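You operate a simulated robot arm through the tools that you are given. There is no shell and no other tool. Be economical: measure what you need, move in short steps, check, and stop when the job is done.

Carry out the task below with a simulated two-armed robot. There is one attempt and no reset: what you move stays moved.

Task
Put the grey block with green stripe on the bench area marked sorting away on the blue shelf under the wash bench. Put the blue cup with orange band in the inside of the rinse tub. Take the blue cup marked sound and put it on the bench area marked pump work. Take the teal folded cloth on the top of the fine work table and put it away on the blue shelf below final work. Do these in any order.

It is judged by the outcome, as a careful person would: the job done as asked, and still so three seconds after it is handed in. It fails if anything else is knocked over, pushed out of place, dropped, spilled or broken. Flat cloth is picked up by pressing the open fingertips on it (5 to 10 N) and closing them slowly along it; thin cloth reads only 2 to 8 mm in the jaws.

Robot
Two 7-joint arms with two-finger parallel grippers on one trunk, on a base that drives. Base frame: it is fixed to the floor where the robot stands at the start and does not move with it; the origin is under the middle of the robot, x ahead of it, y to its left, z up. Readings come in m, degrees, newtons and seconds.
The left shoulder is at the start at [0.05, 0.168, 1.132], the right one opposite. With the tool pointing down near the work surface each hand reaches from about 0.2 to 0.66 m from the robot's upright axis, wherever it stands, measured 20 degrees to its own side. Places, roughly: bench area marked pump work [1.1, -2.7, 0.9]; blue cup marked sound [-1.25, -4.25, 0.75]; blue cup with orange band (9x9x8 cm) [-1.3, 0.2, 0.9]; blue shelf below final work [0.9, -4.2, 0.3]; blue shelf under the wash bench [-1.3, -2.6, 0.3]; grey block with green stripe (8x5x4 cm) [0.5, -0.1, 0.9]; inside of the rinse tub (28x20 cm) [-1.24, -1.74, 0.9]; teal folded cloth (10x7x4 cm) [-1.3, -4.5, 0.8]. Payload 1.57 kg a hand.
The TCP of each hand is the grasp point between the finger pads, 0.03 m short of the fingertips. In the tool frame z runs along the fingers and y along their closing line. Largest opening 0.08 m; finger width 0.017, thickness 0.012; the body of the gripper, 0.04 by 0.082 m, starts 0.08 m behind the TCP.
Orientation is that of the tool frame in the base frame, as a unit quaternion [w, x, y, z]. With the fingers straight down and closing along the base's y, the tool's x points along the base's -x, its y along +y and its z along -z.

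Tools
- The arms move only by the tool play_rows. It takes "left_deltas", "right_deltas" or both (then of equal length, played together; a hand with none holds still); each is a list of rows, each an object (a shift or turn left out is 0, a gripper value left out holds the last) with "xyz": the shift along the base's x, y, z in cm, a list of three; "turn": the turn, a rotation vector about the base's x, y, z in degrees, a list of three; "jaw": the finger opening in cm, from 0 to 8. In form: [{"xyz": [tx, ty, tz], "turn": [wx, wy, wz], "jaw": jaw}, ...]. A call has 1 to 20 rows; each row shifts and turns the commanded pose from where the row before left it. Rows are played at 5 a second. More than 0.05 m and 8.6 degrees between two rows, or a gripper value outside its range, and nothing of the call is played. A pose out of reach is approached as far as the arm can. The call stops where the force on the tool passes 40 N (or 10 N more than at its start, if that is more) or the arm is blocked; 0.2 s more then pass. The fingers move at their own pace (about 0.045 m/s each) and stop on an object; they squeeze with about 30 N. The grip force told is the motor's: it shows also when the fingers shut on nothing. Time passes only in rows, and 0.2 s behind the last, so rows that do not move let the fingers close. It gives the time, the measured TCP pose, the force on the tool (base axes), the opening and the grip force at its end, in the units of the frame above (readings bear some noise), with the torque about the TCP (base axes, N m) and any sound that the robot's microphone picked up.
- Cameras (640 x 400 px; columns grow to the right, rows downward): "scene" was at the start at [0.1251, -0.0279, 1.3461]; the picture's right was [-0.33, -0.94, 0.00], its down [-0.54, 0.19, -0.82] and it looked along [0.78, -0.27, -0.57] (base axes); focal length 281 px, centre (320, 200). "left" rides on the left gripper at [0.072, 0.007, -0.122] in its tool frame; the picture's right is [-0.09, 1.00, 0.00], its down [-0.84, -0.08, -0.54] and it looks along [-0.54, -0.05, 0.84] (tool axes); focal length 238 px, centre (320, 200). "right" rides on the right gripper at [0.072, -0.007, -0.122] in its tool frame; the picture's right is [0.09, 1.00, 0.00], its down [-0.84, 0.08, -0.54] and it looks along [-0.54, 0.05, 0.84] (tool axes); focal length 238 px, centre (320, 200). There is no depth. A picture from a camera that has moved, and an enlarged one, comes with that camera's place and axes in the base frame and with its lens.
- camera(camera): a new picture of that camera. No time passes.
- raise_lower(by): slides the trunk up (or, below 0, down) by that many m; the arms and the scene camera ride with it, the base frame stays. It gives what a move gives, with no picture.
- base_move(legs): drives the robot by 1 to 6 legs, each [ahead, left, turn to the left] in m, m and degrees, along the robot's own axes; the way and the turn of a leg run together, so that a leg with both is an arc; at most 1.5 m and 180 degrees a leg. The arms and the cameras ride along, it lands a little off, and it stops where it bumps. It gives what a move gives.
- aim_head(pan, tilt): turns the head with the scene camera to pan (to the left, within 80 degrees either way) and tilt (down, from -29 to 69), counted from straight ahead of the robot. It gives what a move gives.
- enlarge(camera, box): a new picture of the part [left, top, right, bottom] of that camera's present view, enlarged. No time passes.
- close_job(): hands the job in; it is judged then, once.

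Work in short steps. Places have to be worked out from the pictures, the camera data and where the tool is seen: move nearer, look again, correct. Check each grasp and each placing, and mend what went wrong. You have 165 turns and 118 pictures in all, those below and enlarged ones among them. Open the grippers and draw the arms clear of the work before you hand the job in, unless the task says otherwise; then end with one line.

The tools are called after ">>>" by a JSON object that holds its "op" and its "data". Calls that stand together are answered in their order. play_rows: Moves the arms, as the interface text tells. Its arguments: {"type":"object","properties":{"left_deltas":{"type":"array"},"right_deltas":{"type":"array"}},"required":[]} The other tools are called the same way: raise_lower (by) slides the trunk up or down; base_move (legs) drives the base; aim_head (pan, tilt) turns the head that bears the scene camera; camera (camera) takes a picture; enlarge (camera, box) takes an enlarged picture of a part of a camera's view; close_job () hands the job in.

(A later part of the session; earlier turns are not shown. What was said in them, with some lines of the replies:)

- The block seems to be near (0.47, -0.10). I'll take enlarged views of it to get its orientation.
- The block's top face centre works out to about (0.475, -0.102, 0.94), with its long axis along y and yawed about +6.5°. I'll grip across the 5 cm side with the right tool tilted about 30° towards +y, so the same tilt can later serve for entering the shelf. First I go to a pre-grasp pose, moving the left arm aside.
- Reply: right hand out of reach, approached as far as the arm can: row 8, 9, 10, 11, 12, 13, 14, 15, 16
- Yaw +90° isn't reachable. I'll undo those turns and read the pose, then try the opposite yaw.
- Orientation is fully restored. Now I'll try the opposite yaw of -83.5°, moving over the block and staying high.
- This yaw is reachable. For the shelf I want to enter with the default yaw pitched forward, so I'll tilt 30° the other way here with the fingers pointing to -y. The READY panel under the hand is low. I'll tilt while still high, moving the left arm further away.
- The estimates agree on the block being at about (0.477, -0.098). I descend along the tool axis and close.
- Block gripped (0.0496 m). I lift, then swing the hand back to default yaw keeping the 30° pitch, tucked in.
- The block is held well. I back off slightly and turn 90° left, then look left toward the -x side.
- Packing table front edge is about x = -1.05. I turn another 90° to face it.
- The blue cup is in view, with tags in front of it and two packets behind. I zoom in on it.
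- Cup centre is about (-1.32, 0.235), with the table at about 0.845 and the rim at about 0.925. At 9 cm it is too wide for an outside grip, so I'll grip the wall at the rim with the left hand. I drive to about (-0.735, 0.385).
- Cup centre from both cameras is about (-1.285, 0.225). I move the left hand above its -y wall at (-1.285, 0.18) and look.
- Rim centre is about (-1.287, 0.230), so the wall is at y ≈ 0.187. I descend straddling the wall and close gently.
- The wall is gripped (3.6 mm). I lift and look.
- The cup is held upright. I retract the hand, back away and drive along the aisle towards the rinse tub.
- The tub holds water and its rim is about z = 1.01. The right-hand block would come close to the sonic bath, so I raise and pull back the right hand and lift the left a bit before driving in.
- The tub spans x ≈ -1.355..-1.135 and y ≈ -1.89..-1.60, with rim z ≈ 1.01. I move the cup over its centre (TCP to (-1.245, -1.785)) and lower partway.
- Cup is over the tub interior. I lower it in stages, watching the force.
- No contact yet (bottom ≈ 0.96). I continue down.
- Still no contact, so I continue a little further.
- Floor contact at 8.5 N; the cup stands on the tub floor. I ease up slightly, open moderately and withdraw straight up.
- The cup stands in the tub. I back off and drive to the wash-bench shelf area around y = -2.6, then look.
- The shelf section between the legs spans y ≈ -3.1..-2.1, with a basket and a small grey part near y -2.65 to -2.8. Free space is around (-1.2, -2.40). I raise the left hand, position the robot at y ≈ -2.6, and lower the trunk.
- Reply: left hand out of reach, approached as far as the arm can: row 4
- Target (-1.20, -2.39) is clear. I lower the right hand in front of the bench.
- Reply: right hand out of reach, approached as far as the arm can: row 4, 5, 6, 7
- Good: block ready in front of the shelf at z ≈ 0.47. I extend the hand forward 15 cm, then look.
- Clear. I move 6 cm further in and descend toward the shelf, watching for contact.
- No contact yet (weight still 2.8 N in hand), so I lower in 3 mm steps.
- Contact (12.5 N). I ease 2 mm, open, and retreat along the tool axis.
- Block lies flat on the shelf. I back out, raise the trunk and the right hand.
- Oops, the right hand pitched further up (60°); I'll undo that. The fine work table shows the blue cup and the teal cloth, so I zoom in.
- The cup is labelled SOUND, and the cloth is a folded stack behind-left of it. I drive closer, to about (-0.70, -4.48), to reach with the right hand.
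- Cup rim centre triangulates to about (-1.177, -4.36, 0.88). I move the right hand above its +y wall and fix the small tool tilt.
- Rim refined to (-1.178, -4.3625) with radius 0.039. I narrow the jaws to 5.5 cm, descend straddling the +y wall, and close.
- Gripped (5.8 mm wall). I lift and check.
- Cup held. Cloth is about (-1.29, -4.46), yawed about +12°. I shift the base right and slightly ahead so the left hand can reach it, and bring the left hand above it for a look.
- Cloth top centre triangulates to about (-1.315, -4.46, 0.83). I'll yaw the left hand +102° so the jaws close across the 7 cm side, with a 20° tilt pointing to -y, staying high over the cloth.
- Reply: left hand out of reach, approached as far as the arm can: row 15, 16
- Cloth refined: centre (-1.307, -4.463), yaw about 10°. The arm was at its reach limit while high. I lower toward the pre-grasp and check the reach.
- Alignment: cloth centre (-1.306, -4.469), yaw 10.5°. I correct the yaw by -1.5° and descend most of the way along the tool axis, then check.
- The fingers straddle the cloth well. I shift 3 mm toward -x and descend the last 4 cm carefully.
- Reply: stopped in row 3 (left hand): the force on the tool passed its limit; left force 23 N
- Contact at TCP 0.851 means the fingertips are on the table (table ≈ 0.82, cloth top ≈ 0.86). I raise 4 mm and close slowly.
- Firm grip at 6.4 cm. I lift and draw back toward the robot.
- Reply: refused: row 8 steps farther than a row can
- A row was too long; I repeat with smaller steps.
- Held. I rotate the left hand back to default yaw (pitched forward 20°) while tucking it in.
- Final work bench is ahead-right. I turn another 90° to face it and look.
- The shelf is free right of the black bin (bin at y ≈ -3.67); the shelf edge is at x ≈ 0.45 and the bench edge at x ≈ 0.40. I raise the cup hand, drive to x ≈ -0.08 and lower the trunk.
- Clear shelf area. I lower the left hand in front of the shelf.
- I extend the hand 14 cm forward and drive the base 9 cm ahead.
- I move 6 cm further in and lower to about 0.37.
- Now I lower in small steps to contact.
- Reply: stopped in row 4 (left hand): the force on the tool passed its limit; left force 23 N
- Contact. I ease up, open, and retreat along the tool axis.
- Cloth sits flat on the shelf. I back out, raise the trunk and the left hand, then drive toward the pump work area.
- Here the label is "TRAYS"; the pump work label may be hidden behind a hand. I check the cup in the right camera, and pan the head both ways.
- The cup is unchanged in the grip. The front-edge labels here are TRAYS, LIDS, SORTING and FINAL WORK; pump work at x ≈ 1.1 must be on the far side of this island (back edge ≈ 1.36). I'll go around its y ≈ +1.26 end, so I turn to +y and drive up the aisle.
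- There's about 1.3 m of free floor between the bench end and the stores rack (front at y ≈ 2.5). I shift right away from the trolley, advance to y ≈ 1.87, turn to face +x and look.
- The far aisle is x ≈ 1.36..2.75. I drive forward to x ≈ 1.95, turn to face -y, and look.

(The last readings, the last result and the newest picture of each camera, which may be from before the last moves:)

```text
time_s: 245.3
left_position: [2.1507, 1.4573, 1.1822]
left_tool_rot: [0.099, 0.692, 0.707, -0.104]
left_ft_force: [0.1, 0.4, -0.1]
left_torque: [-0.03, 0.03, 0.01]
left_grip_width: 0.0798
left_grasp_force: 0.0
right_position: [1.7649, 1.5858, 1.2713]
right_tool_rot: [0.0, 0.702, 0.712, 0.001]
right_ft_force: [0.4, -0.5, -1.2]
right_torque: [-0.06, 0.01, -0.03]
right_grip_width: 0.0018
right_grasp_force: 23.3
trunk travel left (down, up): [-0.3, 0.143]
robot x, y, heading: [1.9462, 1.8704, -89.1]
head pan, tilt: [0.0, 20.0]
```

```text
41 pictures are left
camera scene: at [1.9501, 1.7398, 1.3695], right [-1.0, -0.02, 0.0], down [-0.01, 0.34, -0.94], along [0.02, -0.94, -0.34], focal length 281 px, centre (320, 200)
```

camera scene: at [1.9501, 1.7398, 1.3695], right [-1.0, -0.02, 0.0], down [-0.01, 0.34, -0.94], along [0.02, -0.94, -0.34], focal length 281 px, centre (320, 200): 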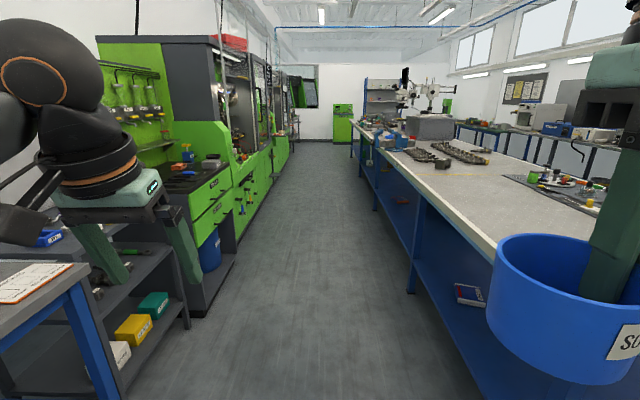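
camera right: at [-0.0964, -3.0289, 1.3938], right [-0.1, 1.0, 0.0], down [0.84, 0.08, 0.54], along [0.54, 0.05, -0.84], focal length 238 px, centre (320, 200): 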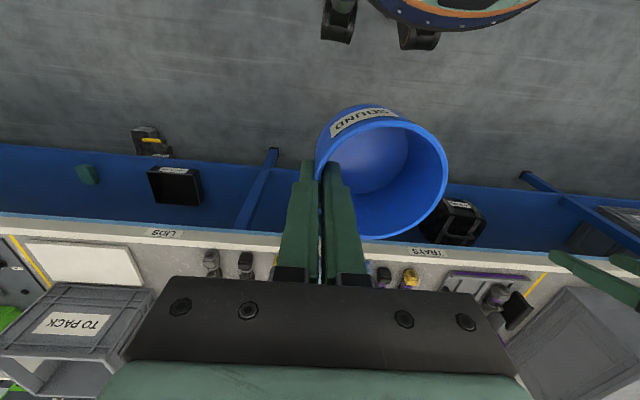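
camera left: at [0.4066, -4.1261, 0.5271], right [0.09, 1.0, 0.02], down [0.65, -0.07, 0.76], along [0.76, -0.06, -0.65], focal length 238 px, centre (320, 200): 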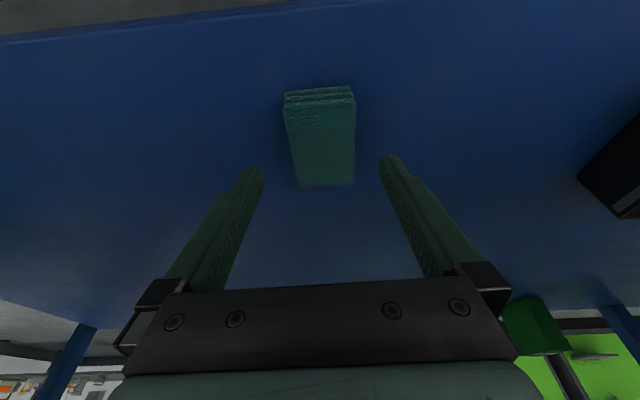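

The aisle is clear along x ≈ 1.95. I drive ahead 2.8 m, then look.

>>> {"op": "base_move", "data": {"legs": [[1.4, 0, -0.9], [1.4, 0, 0]]}}

>>> {"op": "camera", "data": {"camera": "scene"}}

```text
time_s: 259.1
left_position: [2.0982, -1.3996, 1.1825]
left_tool_rot: [0.095, 0.715, 0.684, -0.107]
left_ft_force: [0.5, -0.2, -0.3]
left_torque: [-0.02, 0.01, 0.01]
left_grip_width: 0.0801
left_grasp_force: 0.0
right_position: [1.7196, -1.2475, 1.2703]
right_tool_rot: [0.0, 0.725, 0.689, 0.0]
right_ft_force: [-0.3, 0.4, -0.7]
right_torque: [-0.01, -0.02, 0.04]
right_grip_width: 0.002
right_grasp_force: 23.3
trunk travel left (down, up): [-0.3, 0.143]
robot x, y, heading: [1.919, -0.9714, -92.6]
head pan, tilt: [0.0, 20.0]
```

```text
40 pictures are left
camera scene: at [1.9152, -1.1051, 1.3695], right [-1.0, 0.05, 0.0], down [0.02, 0.34, -0.94], along [-0.04, -0.94, -0.34], focal length 281 px, centre (320, 200)
```

scene: 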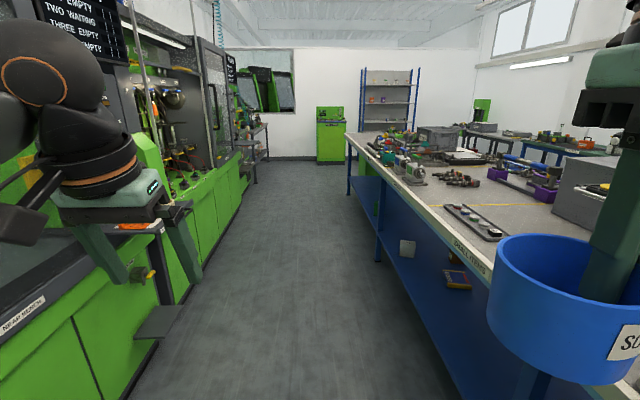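

There is a label on the near edge at right. I zoom to read it.

>>> {"op": "enlarge", "data": {"camera": "scene", "box": [340, 120, 540, 290]}}

```text
2.35 times, centred on (440, 205) of scene
camera zoom: at [1.9152, -1.1051, 1.3695], right [-1.0, 0.05, 0.0], down [0.02, 0.34, -0.94], along [-0.04, -0.94, -0.34], focal length 661 px, centre (38, 188)
```

zoom: 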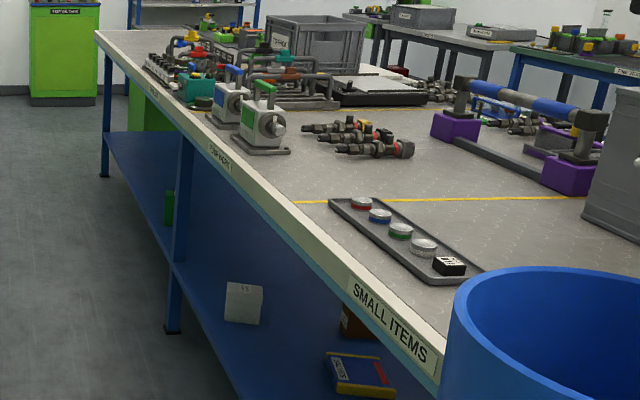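

"SMALL ITEMS" is near; beyond the yellow line (y ≈ -2.30) the next area's label should be PUMP WORK. I drive on to y ≈ -2.6 and turn to face the bench.

>>> {"op": "base_move", "data": {"legs": [[0, 0, 2.6], [0.82, -0.0, 0], [0.82, 0, 0], [0, 0, -90]]}}

>>> {"op": "aim_head", "data": {"pan": 0, "tilt": 38}}

>>> {"op": "camera", "data": {"camera": "scene"}}

```text
time_s: 271.6
left_position: [1.5268, -2.8075, 1.1817]
left_tool_rot: [-0.002, 0.989, 0.016, -0.144]
left_ft_force: [-0.7, 0.2, -0.4]
left_torque: [-0.02, 0.01, 0.0]
left_grip_width: 0.08
left_grasp_force: 0.0
right_position: [1.6489, -2.4185, 1.2711]
right_tool_rot: [0.001, 1.0, 0.013, -0.001]
right_ft_force: [-0.2, -0.3, -0.6]
right_torque: [-0.01, 0.0, 0.03]
right_grip_width: 0.0016
right_grasp_force: 23.9
trunk travel left (down, up): [-0.3, 0.143]
robot x, y, heading: [1.9388, -2.6, -178.5]
head pan, tilt: [0.0, 20.0]
```

```text
time_s: 272.4
left_position: [1.5251, -2.8071, 1.1812]
left_tool_rot: [-0.003, 0.99, 0.016, -0.143]
left_ft_force: [0.1, 0.2, 0.7]
left_torque: [0.01, -0.02, 0.03]
left_grip_width: 0.0799
left_grasp_force: 0.0
right_position: [1.6492, -2.4188, 1.2707]
right_tool_rot: [0.001, 1.0, 0.013, 0.0]
right_ft_force: [0.4, 0.7, -0.8]
right_torque: [-0.01, 0.0, 0.01]
right_grip_width: 0.0016
right_grasp_force: 24.0
trunk travel left (down, up): [-0.3, 0.143]
robot x, y, heading: [1.9377, -2.5981, -178.2]
head pan, tilt: [0.0, 38.0]
```

```text
38 pictures are left
camera scene: at [1.814, -2.6, 1.3412], right [-0.03, 1.0, 0.0], down [0.61, 0.02, -0.79], along [-0.79, -0.02, -0.62], focal length 281 px, centre (320, 200)
```

scene: 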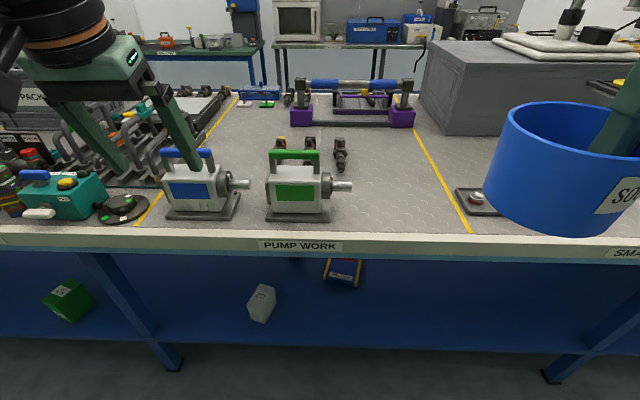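

PUMP WORK area confirmed, between the yellow lines. The free spot right of the green pump is at about (1.22, -2.40). I pull the left hand back and up, and drive in to x ≈ 1.74.

>>> {"op": "play_rows", "data": {"left_deltas": [{"xyz": [3, -0.5, 2]}, {"xyz": [3, -0.5, 2]}, {"xyz": [3, -0.5, 2]}, {"xyz": [2, -0.5, 1.5]}, {}]}}

>>> {"op": "base_move", "data": {"legs": [[0, 0, -1.8], [0.2, -0.03, 0]]}}

>>> {"op": "aim_head", "data": {"pan": -10, "tilt": 48}}

>>> {"op": "camera", "data": {"camera": "scene"}}

>>> {"op": "camera", "data": {"camera": "right"}}

```text
time_s: 273.6
left_position: [1.6362, -2.8293, 1.2533]
left_tool_rot: [-0.003, 0.99, 0.015, -0.143]
left_ft_force: [-0.1, 0.3, 0.1]
left_torque: [-0.02, -0.01, 0.01]
left_grip_width: 0.0801
left_grasp_force: 0.0
right_position: [1.6494, -2.4191, 1.2699]
right_tool_rot: [0.001, 1.0, 0.013, 0.0]
right_ft_force: [-0.8, -0.2, -0.1]
right_torque: [0.01, 0.0, -0.03]
right_grip_width: 0.0016
right_grasp_force: 23.4
trunk travel left (down, up): [-0.3, 0.143]
robot x, y, heading: [1.9381, -2.5992, -178.3]
head pan, tilt: [0.0, 38.0]
```

```text
time_s: 275.6
left_position: [1.4308, -2.7886, 1.2535]
left_tool_rot: [-0.004, 0.99, 0.001, -0.144]
left_ft_force: [-0.7, 0.8, -0.1]
left_torque: [0.03, -0.02, -0.02]
left_grip_width: 0.0802
left_grasp_force: 0.1
right_position: [1.4587, -2.38, 1.2708]
right_tool_rot: [0.0, 1.0, -0.002, 0.0]
right_ft_force: [-0.5, -0.2, -0.3]
right_torque: [0.0, -0.05, 0.02]
right_grip_width: 0.0017
right_grasp_force: 23.8
trunk travel left (down, up): [-0.3, 0.143]
robot x, y, heading: [1.7439, -2.5705, 180.1]
head pan, tilt: [0.0, 38.0]
```

```text
time_s: 276.3
left_position: [1.4323, -2.7892, 1.2528]
left_tool_rot: [-0.005, 0.99, 0.001, -0.144]
left_ft_force: [0.4, -0.4, 0.1]
left_torque: [0.0, -0.02, 0.0]
left_grip_width: 0.0803
left_grasp_force: 0.1
right_position: [1.4574, -2.3804, 1.2712]
right_tool_rot: [0.001, 1.0, -0.002, 0.0]
right_ft_force: [-0.5, -0.3, -1.3]
right_torque: [0.04, -0.03, -0.02]
right_grip_width: 0.0016
right_grasp_force: 23.7
trunk travel left (down, up): [-0.3, 0.143]
robot x, y, heading: [1.7422, -2.569, 179.9]
head pan, tilt: [-10.0, 48.0]
```

```text
37 pictures are left
camera scene: at [1.6259, -2.5531, 1.3267], right [0.17, 0.98, 0.0], down [0.73, -0.13, -0.67], along [-0.66, 0.12, -0.74], focal length 281 px, centre (320, 200)
```

scene: 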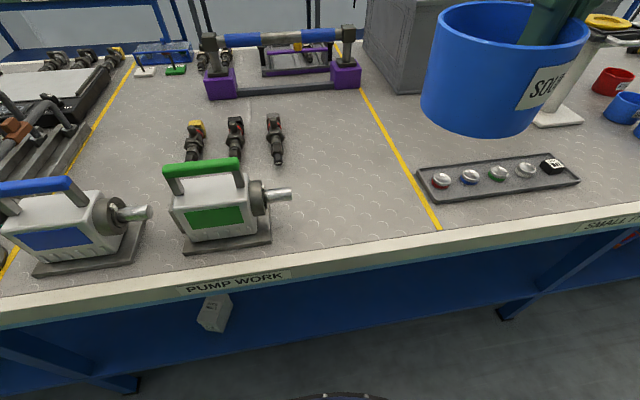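

```text
36 pictures are left
camera right: at [1.5309, -2.3743, 1.3939], right [0.09, -1.0, 0.0], down [-0.84, -0.07, 0.54], along [-0.54, -0.05, -0.84], focal length 238 px, centre (320, 200)
```

right: 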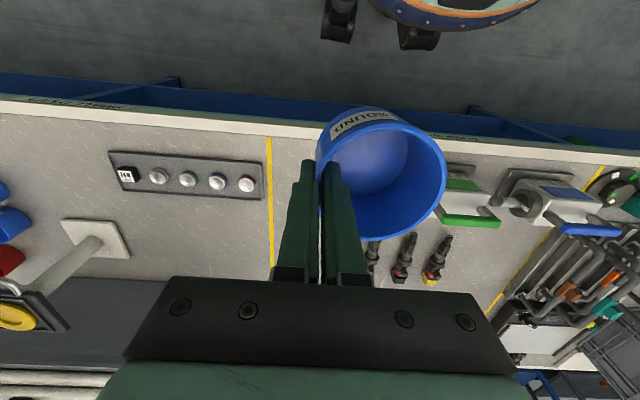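

Target cup centre (1.22, -2.405), so TCP goes to (1.22, -2.366). I move over at height, then lower to about 1.0.

>>> {"op": "play_rows", "data": {"right_deltas": [{"xyz": [-4, 0.3, -1]}, {"xyz": [-4, 0.3, -1]}, {"xyz": [-4, 0.3, -1]}, {"xyz": [-4, 0.3, -1]}, {"xyz": [-4, 0.2, -1]}, {"xyz": [-3.7, 0, -1]}, {"xyz": [0, 0, -4]}, {"xyz": [0, 0, -4]}, {"xyz": [0, 0, -4]}, {"xyz": [0, 0, -4]}, {"xyz": [0, 0, -4]}, {}]}}

>>> {"op": "camera", "data": {"camera": "scene"}}

```text
time_s: 278.9
left_position: [1.4337, -2.7892, 1.2542]
left_tool_rot: [-0.005, 0.99, 0.001, -0.144]
left_ft_force: [0.0, -1.1, -0.4]
left_torque: [-0.01, -0.01, 0.02]
left_grip_width: 0.0801
left_grasp_force: 0.1
right_position: [1.2226, -2.3684, 1.0116]
right_tool_rot: [0.002, 1.0, -0.002, -0.001]
right_ft_force: [0.0, 0.0, -0.5]
right_torque: [0.0, -0.03, 0.0]
right_grip_width: 0.0016
right_grasp_force: 23.9
trunk travel left (down, up): [-0.3, 0.143]
robot x, y, heading: [1.7387, -2.5676, 179.8]
head pan, tilt: [-10.0, 48.0]
```

```text
35 pictures are left
camera scene: at [1.626, -2.5531, 1.3267], right [0.17, 0.98, 0.0], down [0.73, -0.13, -0.67], along [-0.66, 0.12, -0.74], focal length 281 px, centre (320, 200)
```

scene: 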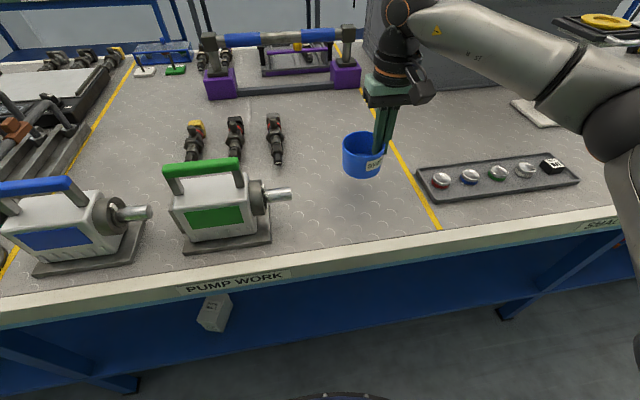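

Good placement. I lower slowly toward contact.

>>> {"op": "play_rows", "data": {"right_deltas": [{"xyz": [0, 0, -1.5]}, {"xyz": [0, 0, -1]}, {"xyz": [0, 0, -0.7]}, {"xyz": [0, 0, -0.5]}, {"xyz": [0, 0, -0.4]}, {}]}}

>>> {"op": "enlarge", "data": {"camera": "scene", "box": [290, 100, 450, 200]}}

```text
time_s: 280.3
left_position: [1.4333, -2.7904, 1.2526]
left_tool_rot: [-0.005, 0.989, 0.0, -0.145]
left_ft_force: [0.4, 0.4, -0.2]
left_torque: [0.01, -0.03, -0.01]
left_grip_width: 0.08
left_grasp_force: 0.0
right_position: [1.222, -2.3669, 0.9704]
right_tool_rot: [0.001, 1.0, -0.001, -0.001]
right_ft_force: [-1.2, 0.0, -0.3]
right_torque: [0.0, 0.03, 0.02]
right_grip_width: 0.0018
right_grasp_force: 23.7
trunk travel left (down, up): [-0.3, 0.143]
robot x, y, heading: [1.7405, -2.5651, 180.1]
head pan, tilt: [-10.0, 48.0]
```

```text
4.00 times, centred on (370, 150) of scene
camera zoom: at [1.6259, -2.5531, 1.3267], right [0.17, 0.98, 0.0], down [0.73, -0.13, -0.67], along [-0.66, 0.12, -0.74], focal length 1124 px, centre (120, 400)
```

zoom: 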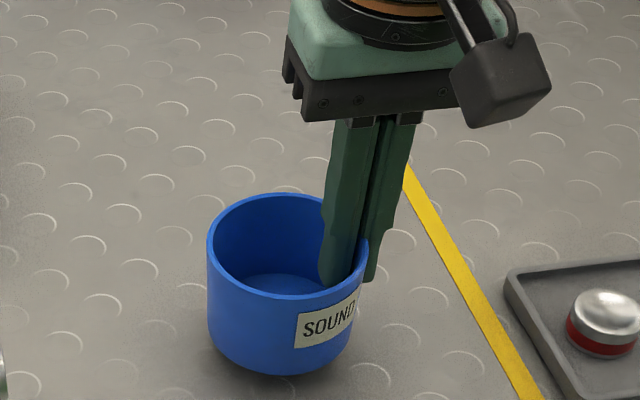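

>>> {"op": "play_rows", "data": {"right_deltas": [{"xyz": [0, 0, -0.4]}, {"xyz": [0, 0, -0.4]}, {"xyz": [0, 0, -0.3]}, {"xyz": [0, 0, -0.3]}, {}]}}

```text
time_s: 281.5
left_position: [1.4326, -2.7898, 1.2539]
left_tool_rot: [-0.005, 0.99, 0.001, -0.144]
left_ft_force: [-0.1, 0.4, 0.2]
left_torque: [0.01, -0.01, 0.0]
left_grip_width: 0.0799
left_grasp_force: 0.0
right_position: [1.222, -2.3662, 0.9558]
right_tool_rot: [0.001, 1.0, -0.001, 0.0]
right_ft_force: [-0.8, 0.8, -0.2]
right_torque: [-0.04, -0.01, 0.02]
right_grip_width: 0.0019
right_grasp_force: 23.2
trunk travel left (down, up): [-0.3, 0.143]
robot x, y, heading: [1.7434, -2.5686, 179.9]
head pan, tilt: [-10.0, 48.0]
```

>>> {"op": "play_rows", "data": {"right_deltas": [{"xyz": [0, 0, -0.3]}, {"xyz": [0, 0, -0.3]}, {"xyz": [0, 0, -0.3]}, {}]}}

```text
time_s: 282.5
left_position: [1.4339, -2.7902, 1.2545]
left_tool_rot: [-0.005, 0.989, 0.001, -0.145]
left_ft_force: [0.1, -0.2, 0.0]
left_torque: [-0.01, 0.02, 0.02]
left_grip_width: 0.0802
left_grasp_force: 0.0
right_position: [1.22, -2.3665, 0.9511]
right_tool_rot: [0.002, 1.0, -0.002, -0.006]
right_ft_force: [-3.7, 8.2, 32.0]
right_torque: [-0.65, -0.41, -0.02]
right_grip_width: 0.0023
right_grasp_force: 23.9
trunk travel left (down, up): [-0.3, 0.143]
robot x, y, heading: [1.739, -2.5677, 179.9]
head pan, tilt: [-10.0, 48.0]
```

Contact. I ease up 3 mm, open, and lift out.

>>> {"op": "play_rows", "data": {"right_deltas": [{"xyz": [0, 0, 0.3]}, {"jaw": 0.8}, {"jaw": 1.6}, {"jaw": 2.6}, {"jaw": 3}, {}, {"xyz": [0, 0, 2]}, {"xyz": [0, 0, 3]}, {"xyz": [0, 0, 4]}, {"xyz": [0, 0, 4]}, {"xyz": [0, 0, 4]}, {"xyz": [0, 0, 4]}, {"xyz": [4, 0, 2]}, {"xyz": [4.5, 0, 0]}, {"xyz": [4.5, 0, 0]}, {"xyz": [4.5, 0, 0]}, {}]}}

>>> {"op": "camera", "data": {"camera": "scene"}}

```text
time_s: 286.1
left_position: [1.4325, -2.7895, 1.2532]
left_tool_rot: [-0.005, 0.99, 0.001, -0.144]
left_ft_force: [-0.5, 0.3, 0.1]
left_torque: [0.0, -0.01, 0.01]
left_grip_width: 0.0801
left_grasp_force: 0.1
right_position: [1.3938, -2.3636, 1.1811]
right_tool_rot: [0.001, 1.0, -0.002, -0.001]
right_ft_force: [0.0, 0.5, -0.8]
right_torque: [-0.02, 0.01, -0.02]
right_grip_width: 0.0303
right_grasp_force: 0.1
trunk travel left (down, up): [-0.3, 0.143]
robot x, y, heading: [1.7405, -2.5696, 179.9]
head pan, tilt: [-10.0, 48.0]
```

```text
33 pictures are left
camera scene: at [1.6257, -2.5531, 1.3266], right [0.17, 0.98, 0.0], down [0.73, -0.13, -0.67], along [-0.66, 0.12, -0.74], focal length 281 px, centre (320, 200)
```

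scene: 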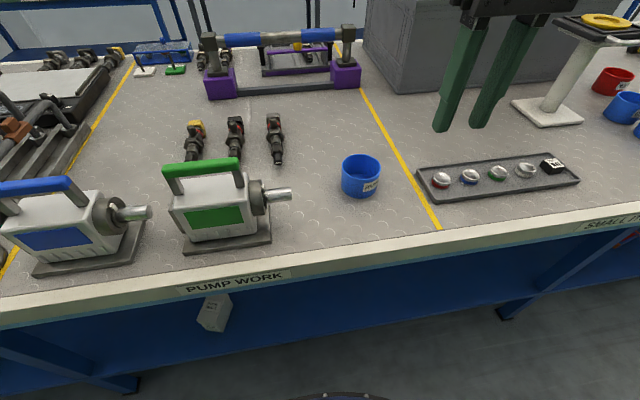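

The cup stands upright in the PUMP WORK area. I back the robot away so the arms are clear, then hand in.

>>> {"op": "base_move", "data": {"legs": [[-0.2, 0, 0]]}}

>>> {"op": "play_rows", "data": {"right_deltas": [{"jaw": 8}, {}, {}]}}

>>> {"op": "camera", "data": {"camera": "scene"}}

```text
time_s: 287.7
left_position: [1.6348, -2.7909, 1.2549]
left_tool_rot: [-0.005, 0.99, 0.004, -0.144]
left_ft_force: [0.4, -0.3, 0.7]
left_torque: [0.03, 0.03, 0.0]
left_grip_width: 0.0797
left_grasp_force: 0.2
right_position: [1.593, -2.3662, 1.1795]
right_tool_rot: [0.001, 1.0, 0.002, -0.002]
right_ft_force: [-0.2, -0.6, 0.5]
right_torque: [0.08, 0.03, 0.02]
right_grip_width: 0.0299
right_grasp_force: 0.0
trunk travel left (down, up): [-0.3, 0.143]
robot x, y, heading: [1.9433, -2.5672, -179.6]
head pan, tilt: [-10.0, 48.0]
```

```text
time_s: 288.5
left_position: [1.6331, -2.7913, 1.2546]
left_tool_rot: [-0.005, 0.99, 0.004, -0.144]
left_ft_force: [-0.2, -0.3, 0.7]
left_torque: [0.0, -0.02, 0.03]
left_grip_width: 0.0801
left_grasp_force: 0.0
right_position: [1.5922, -2.3667, 1.1809]
right_tool_rot: [0.001, 1.0, 0.002, -0.001]
right_ft_force: [-0.3, -0.3, -0.1]
right_torque: [-0.01, 0.0, -0.01]
right_grip_width: 0.0801
right_grasp_force: 0.1
trunk travel left (down, up): [-0.3, 0.143]
robot x, y, heading: [1.9396, -2.5675, -179.6]
head pan, tilt: [-10.0, 48.0]
```

```text
32 pictures are left
camera scene: at [1.8254, -2.5532, 1.3267], right [0.17, 0.99, 0.0], down [0.73, -0.12, -0.67], along [-0.66, 0.11, -0.74], focal length 281 px, centre (320, 200)
```

scene: 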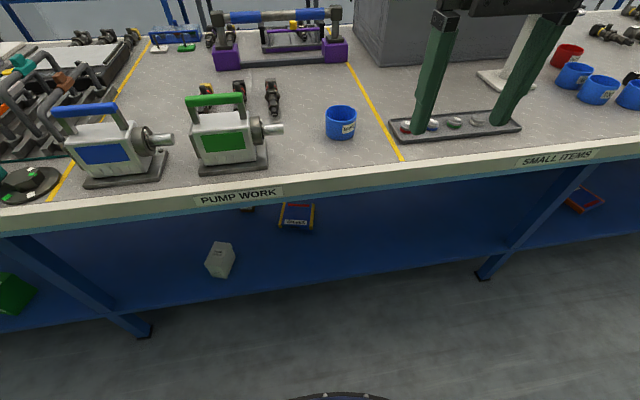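

All four items are placed, the grippers are open and the arms are clear, so I hand in.

>>> {"op": "close_job", "data": {}}

```text
The job is handed in.
```

All four items are where you asked: the striped block on the wash-bench shelf, the orange-band cup standing on the floor of the rinse tub (fully under the water), the SOUND cup upright on PUMP WORK, and the teal cloth on the shelf below final work. I saw nothing knocked over or moved out of place.
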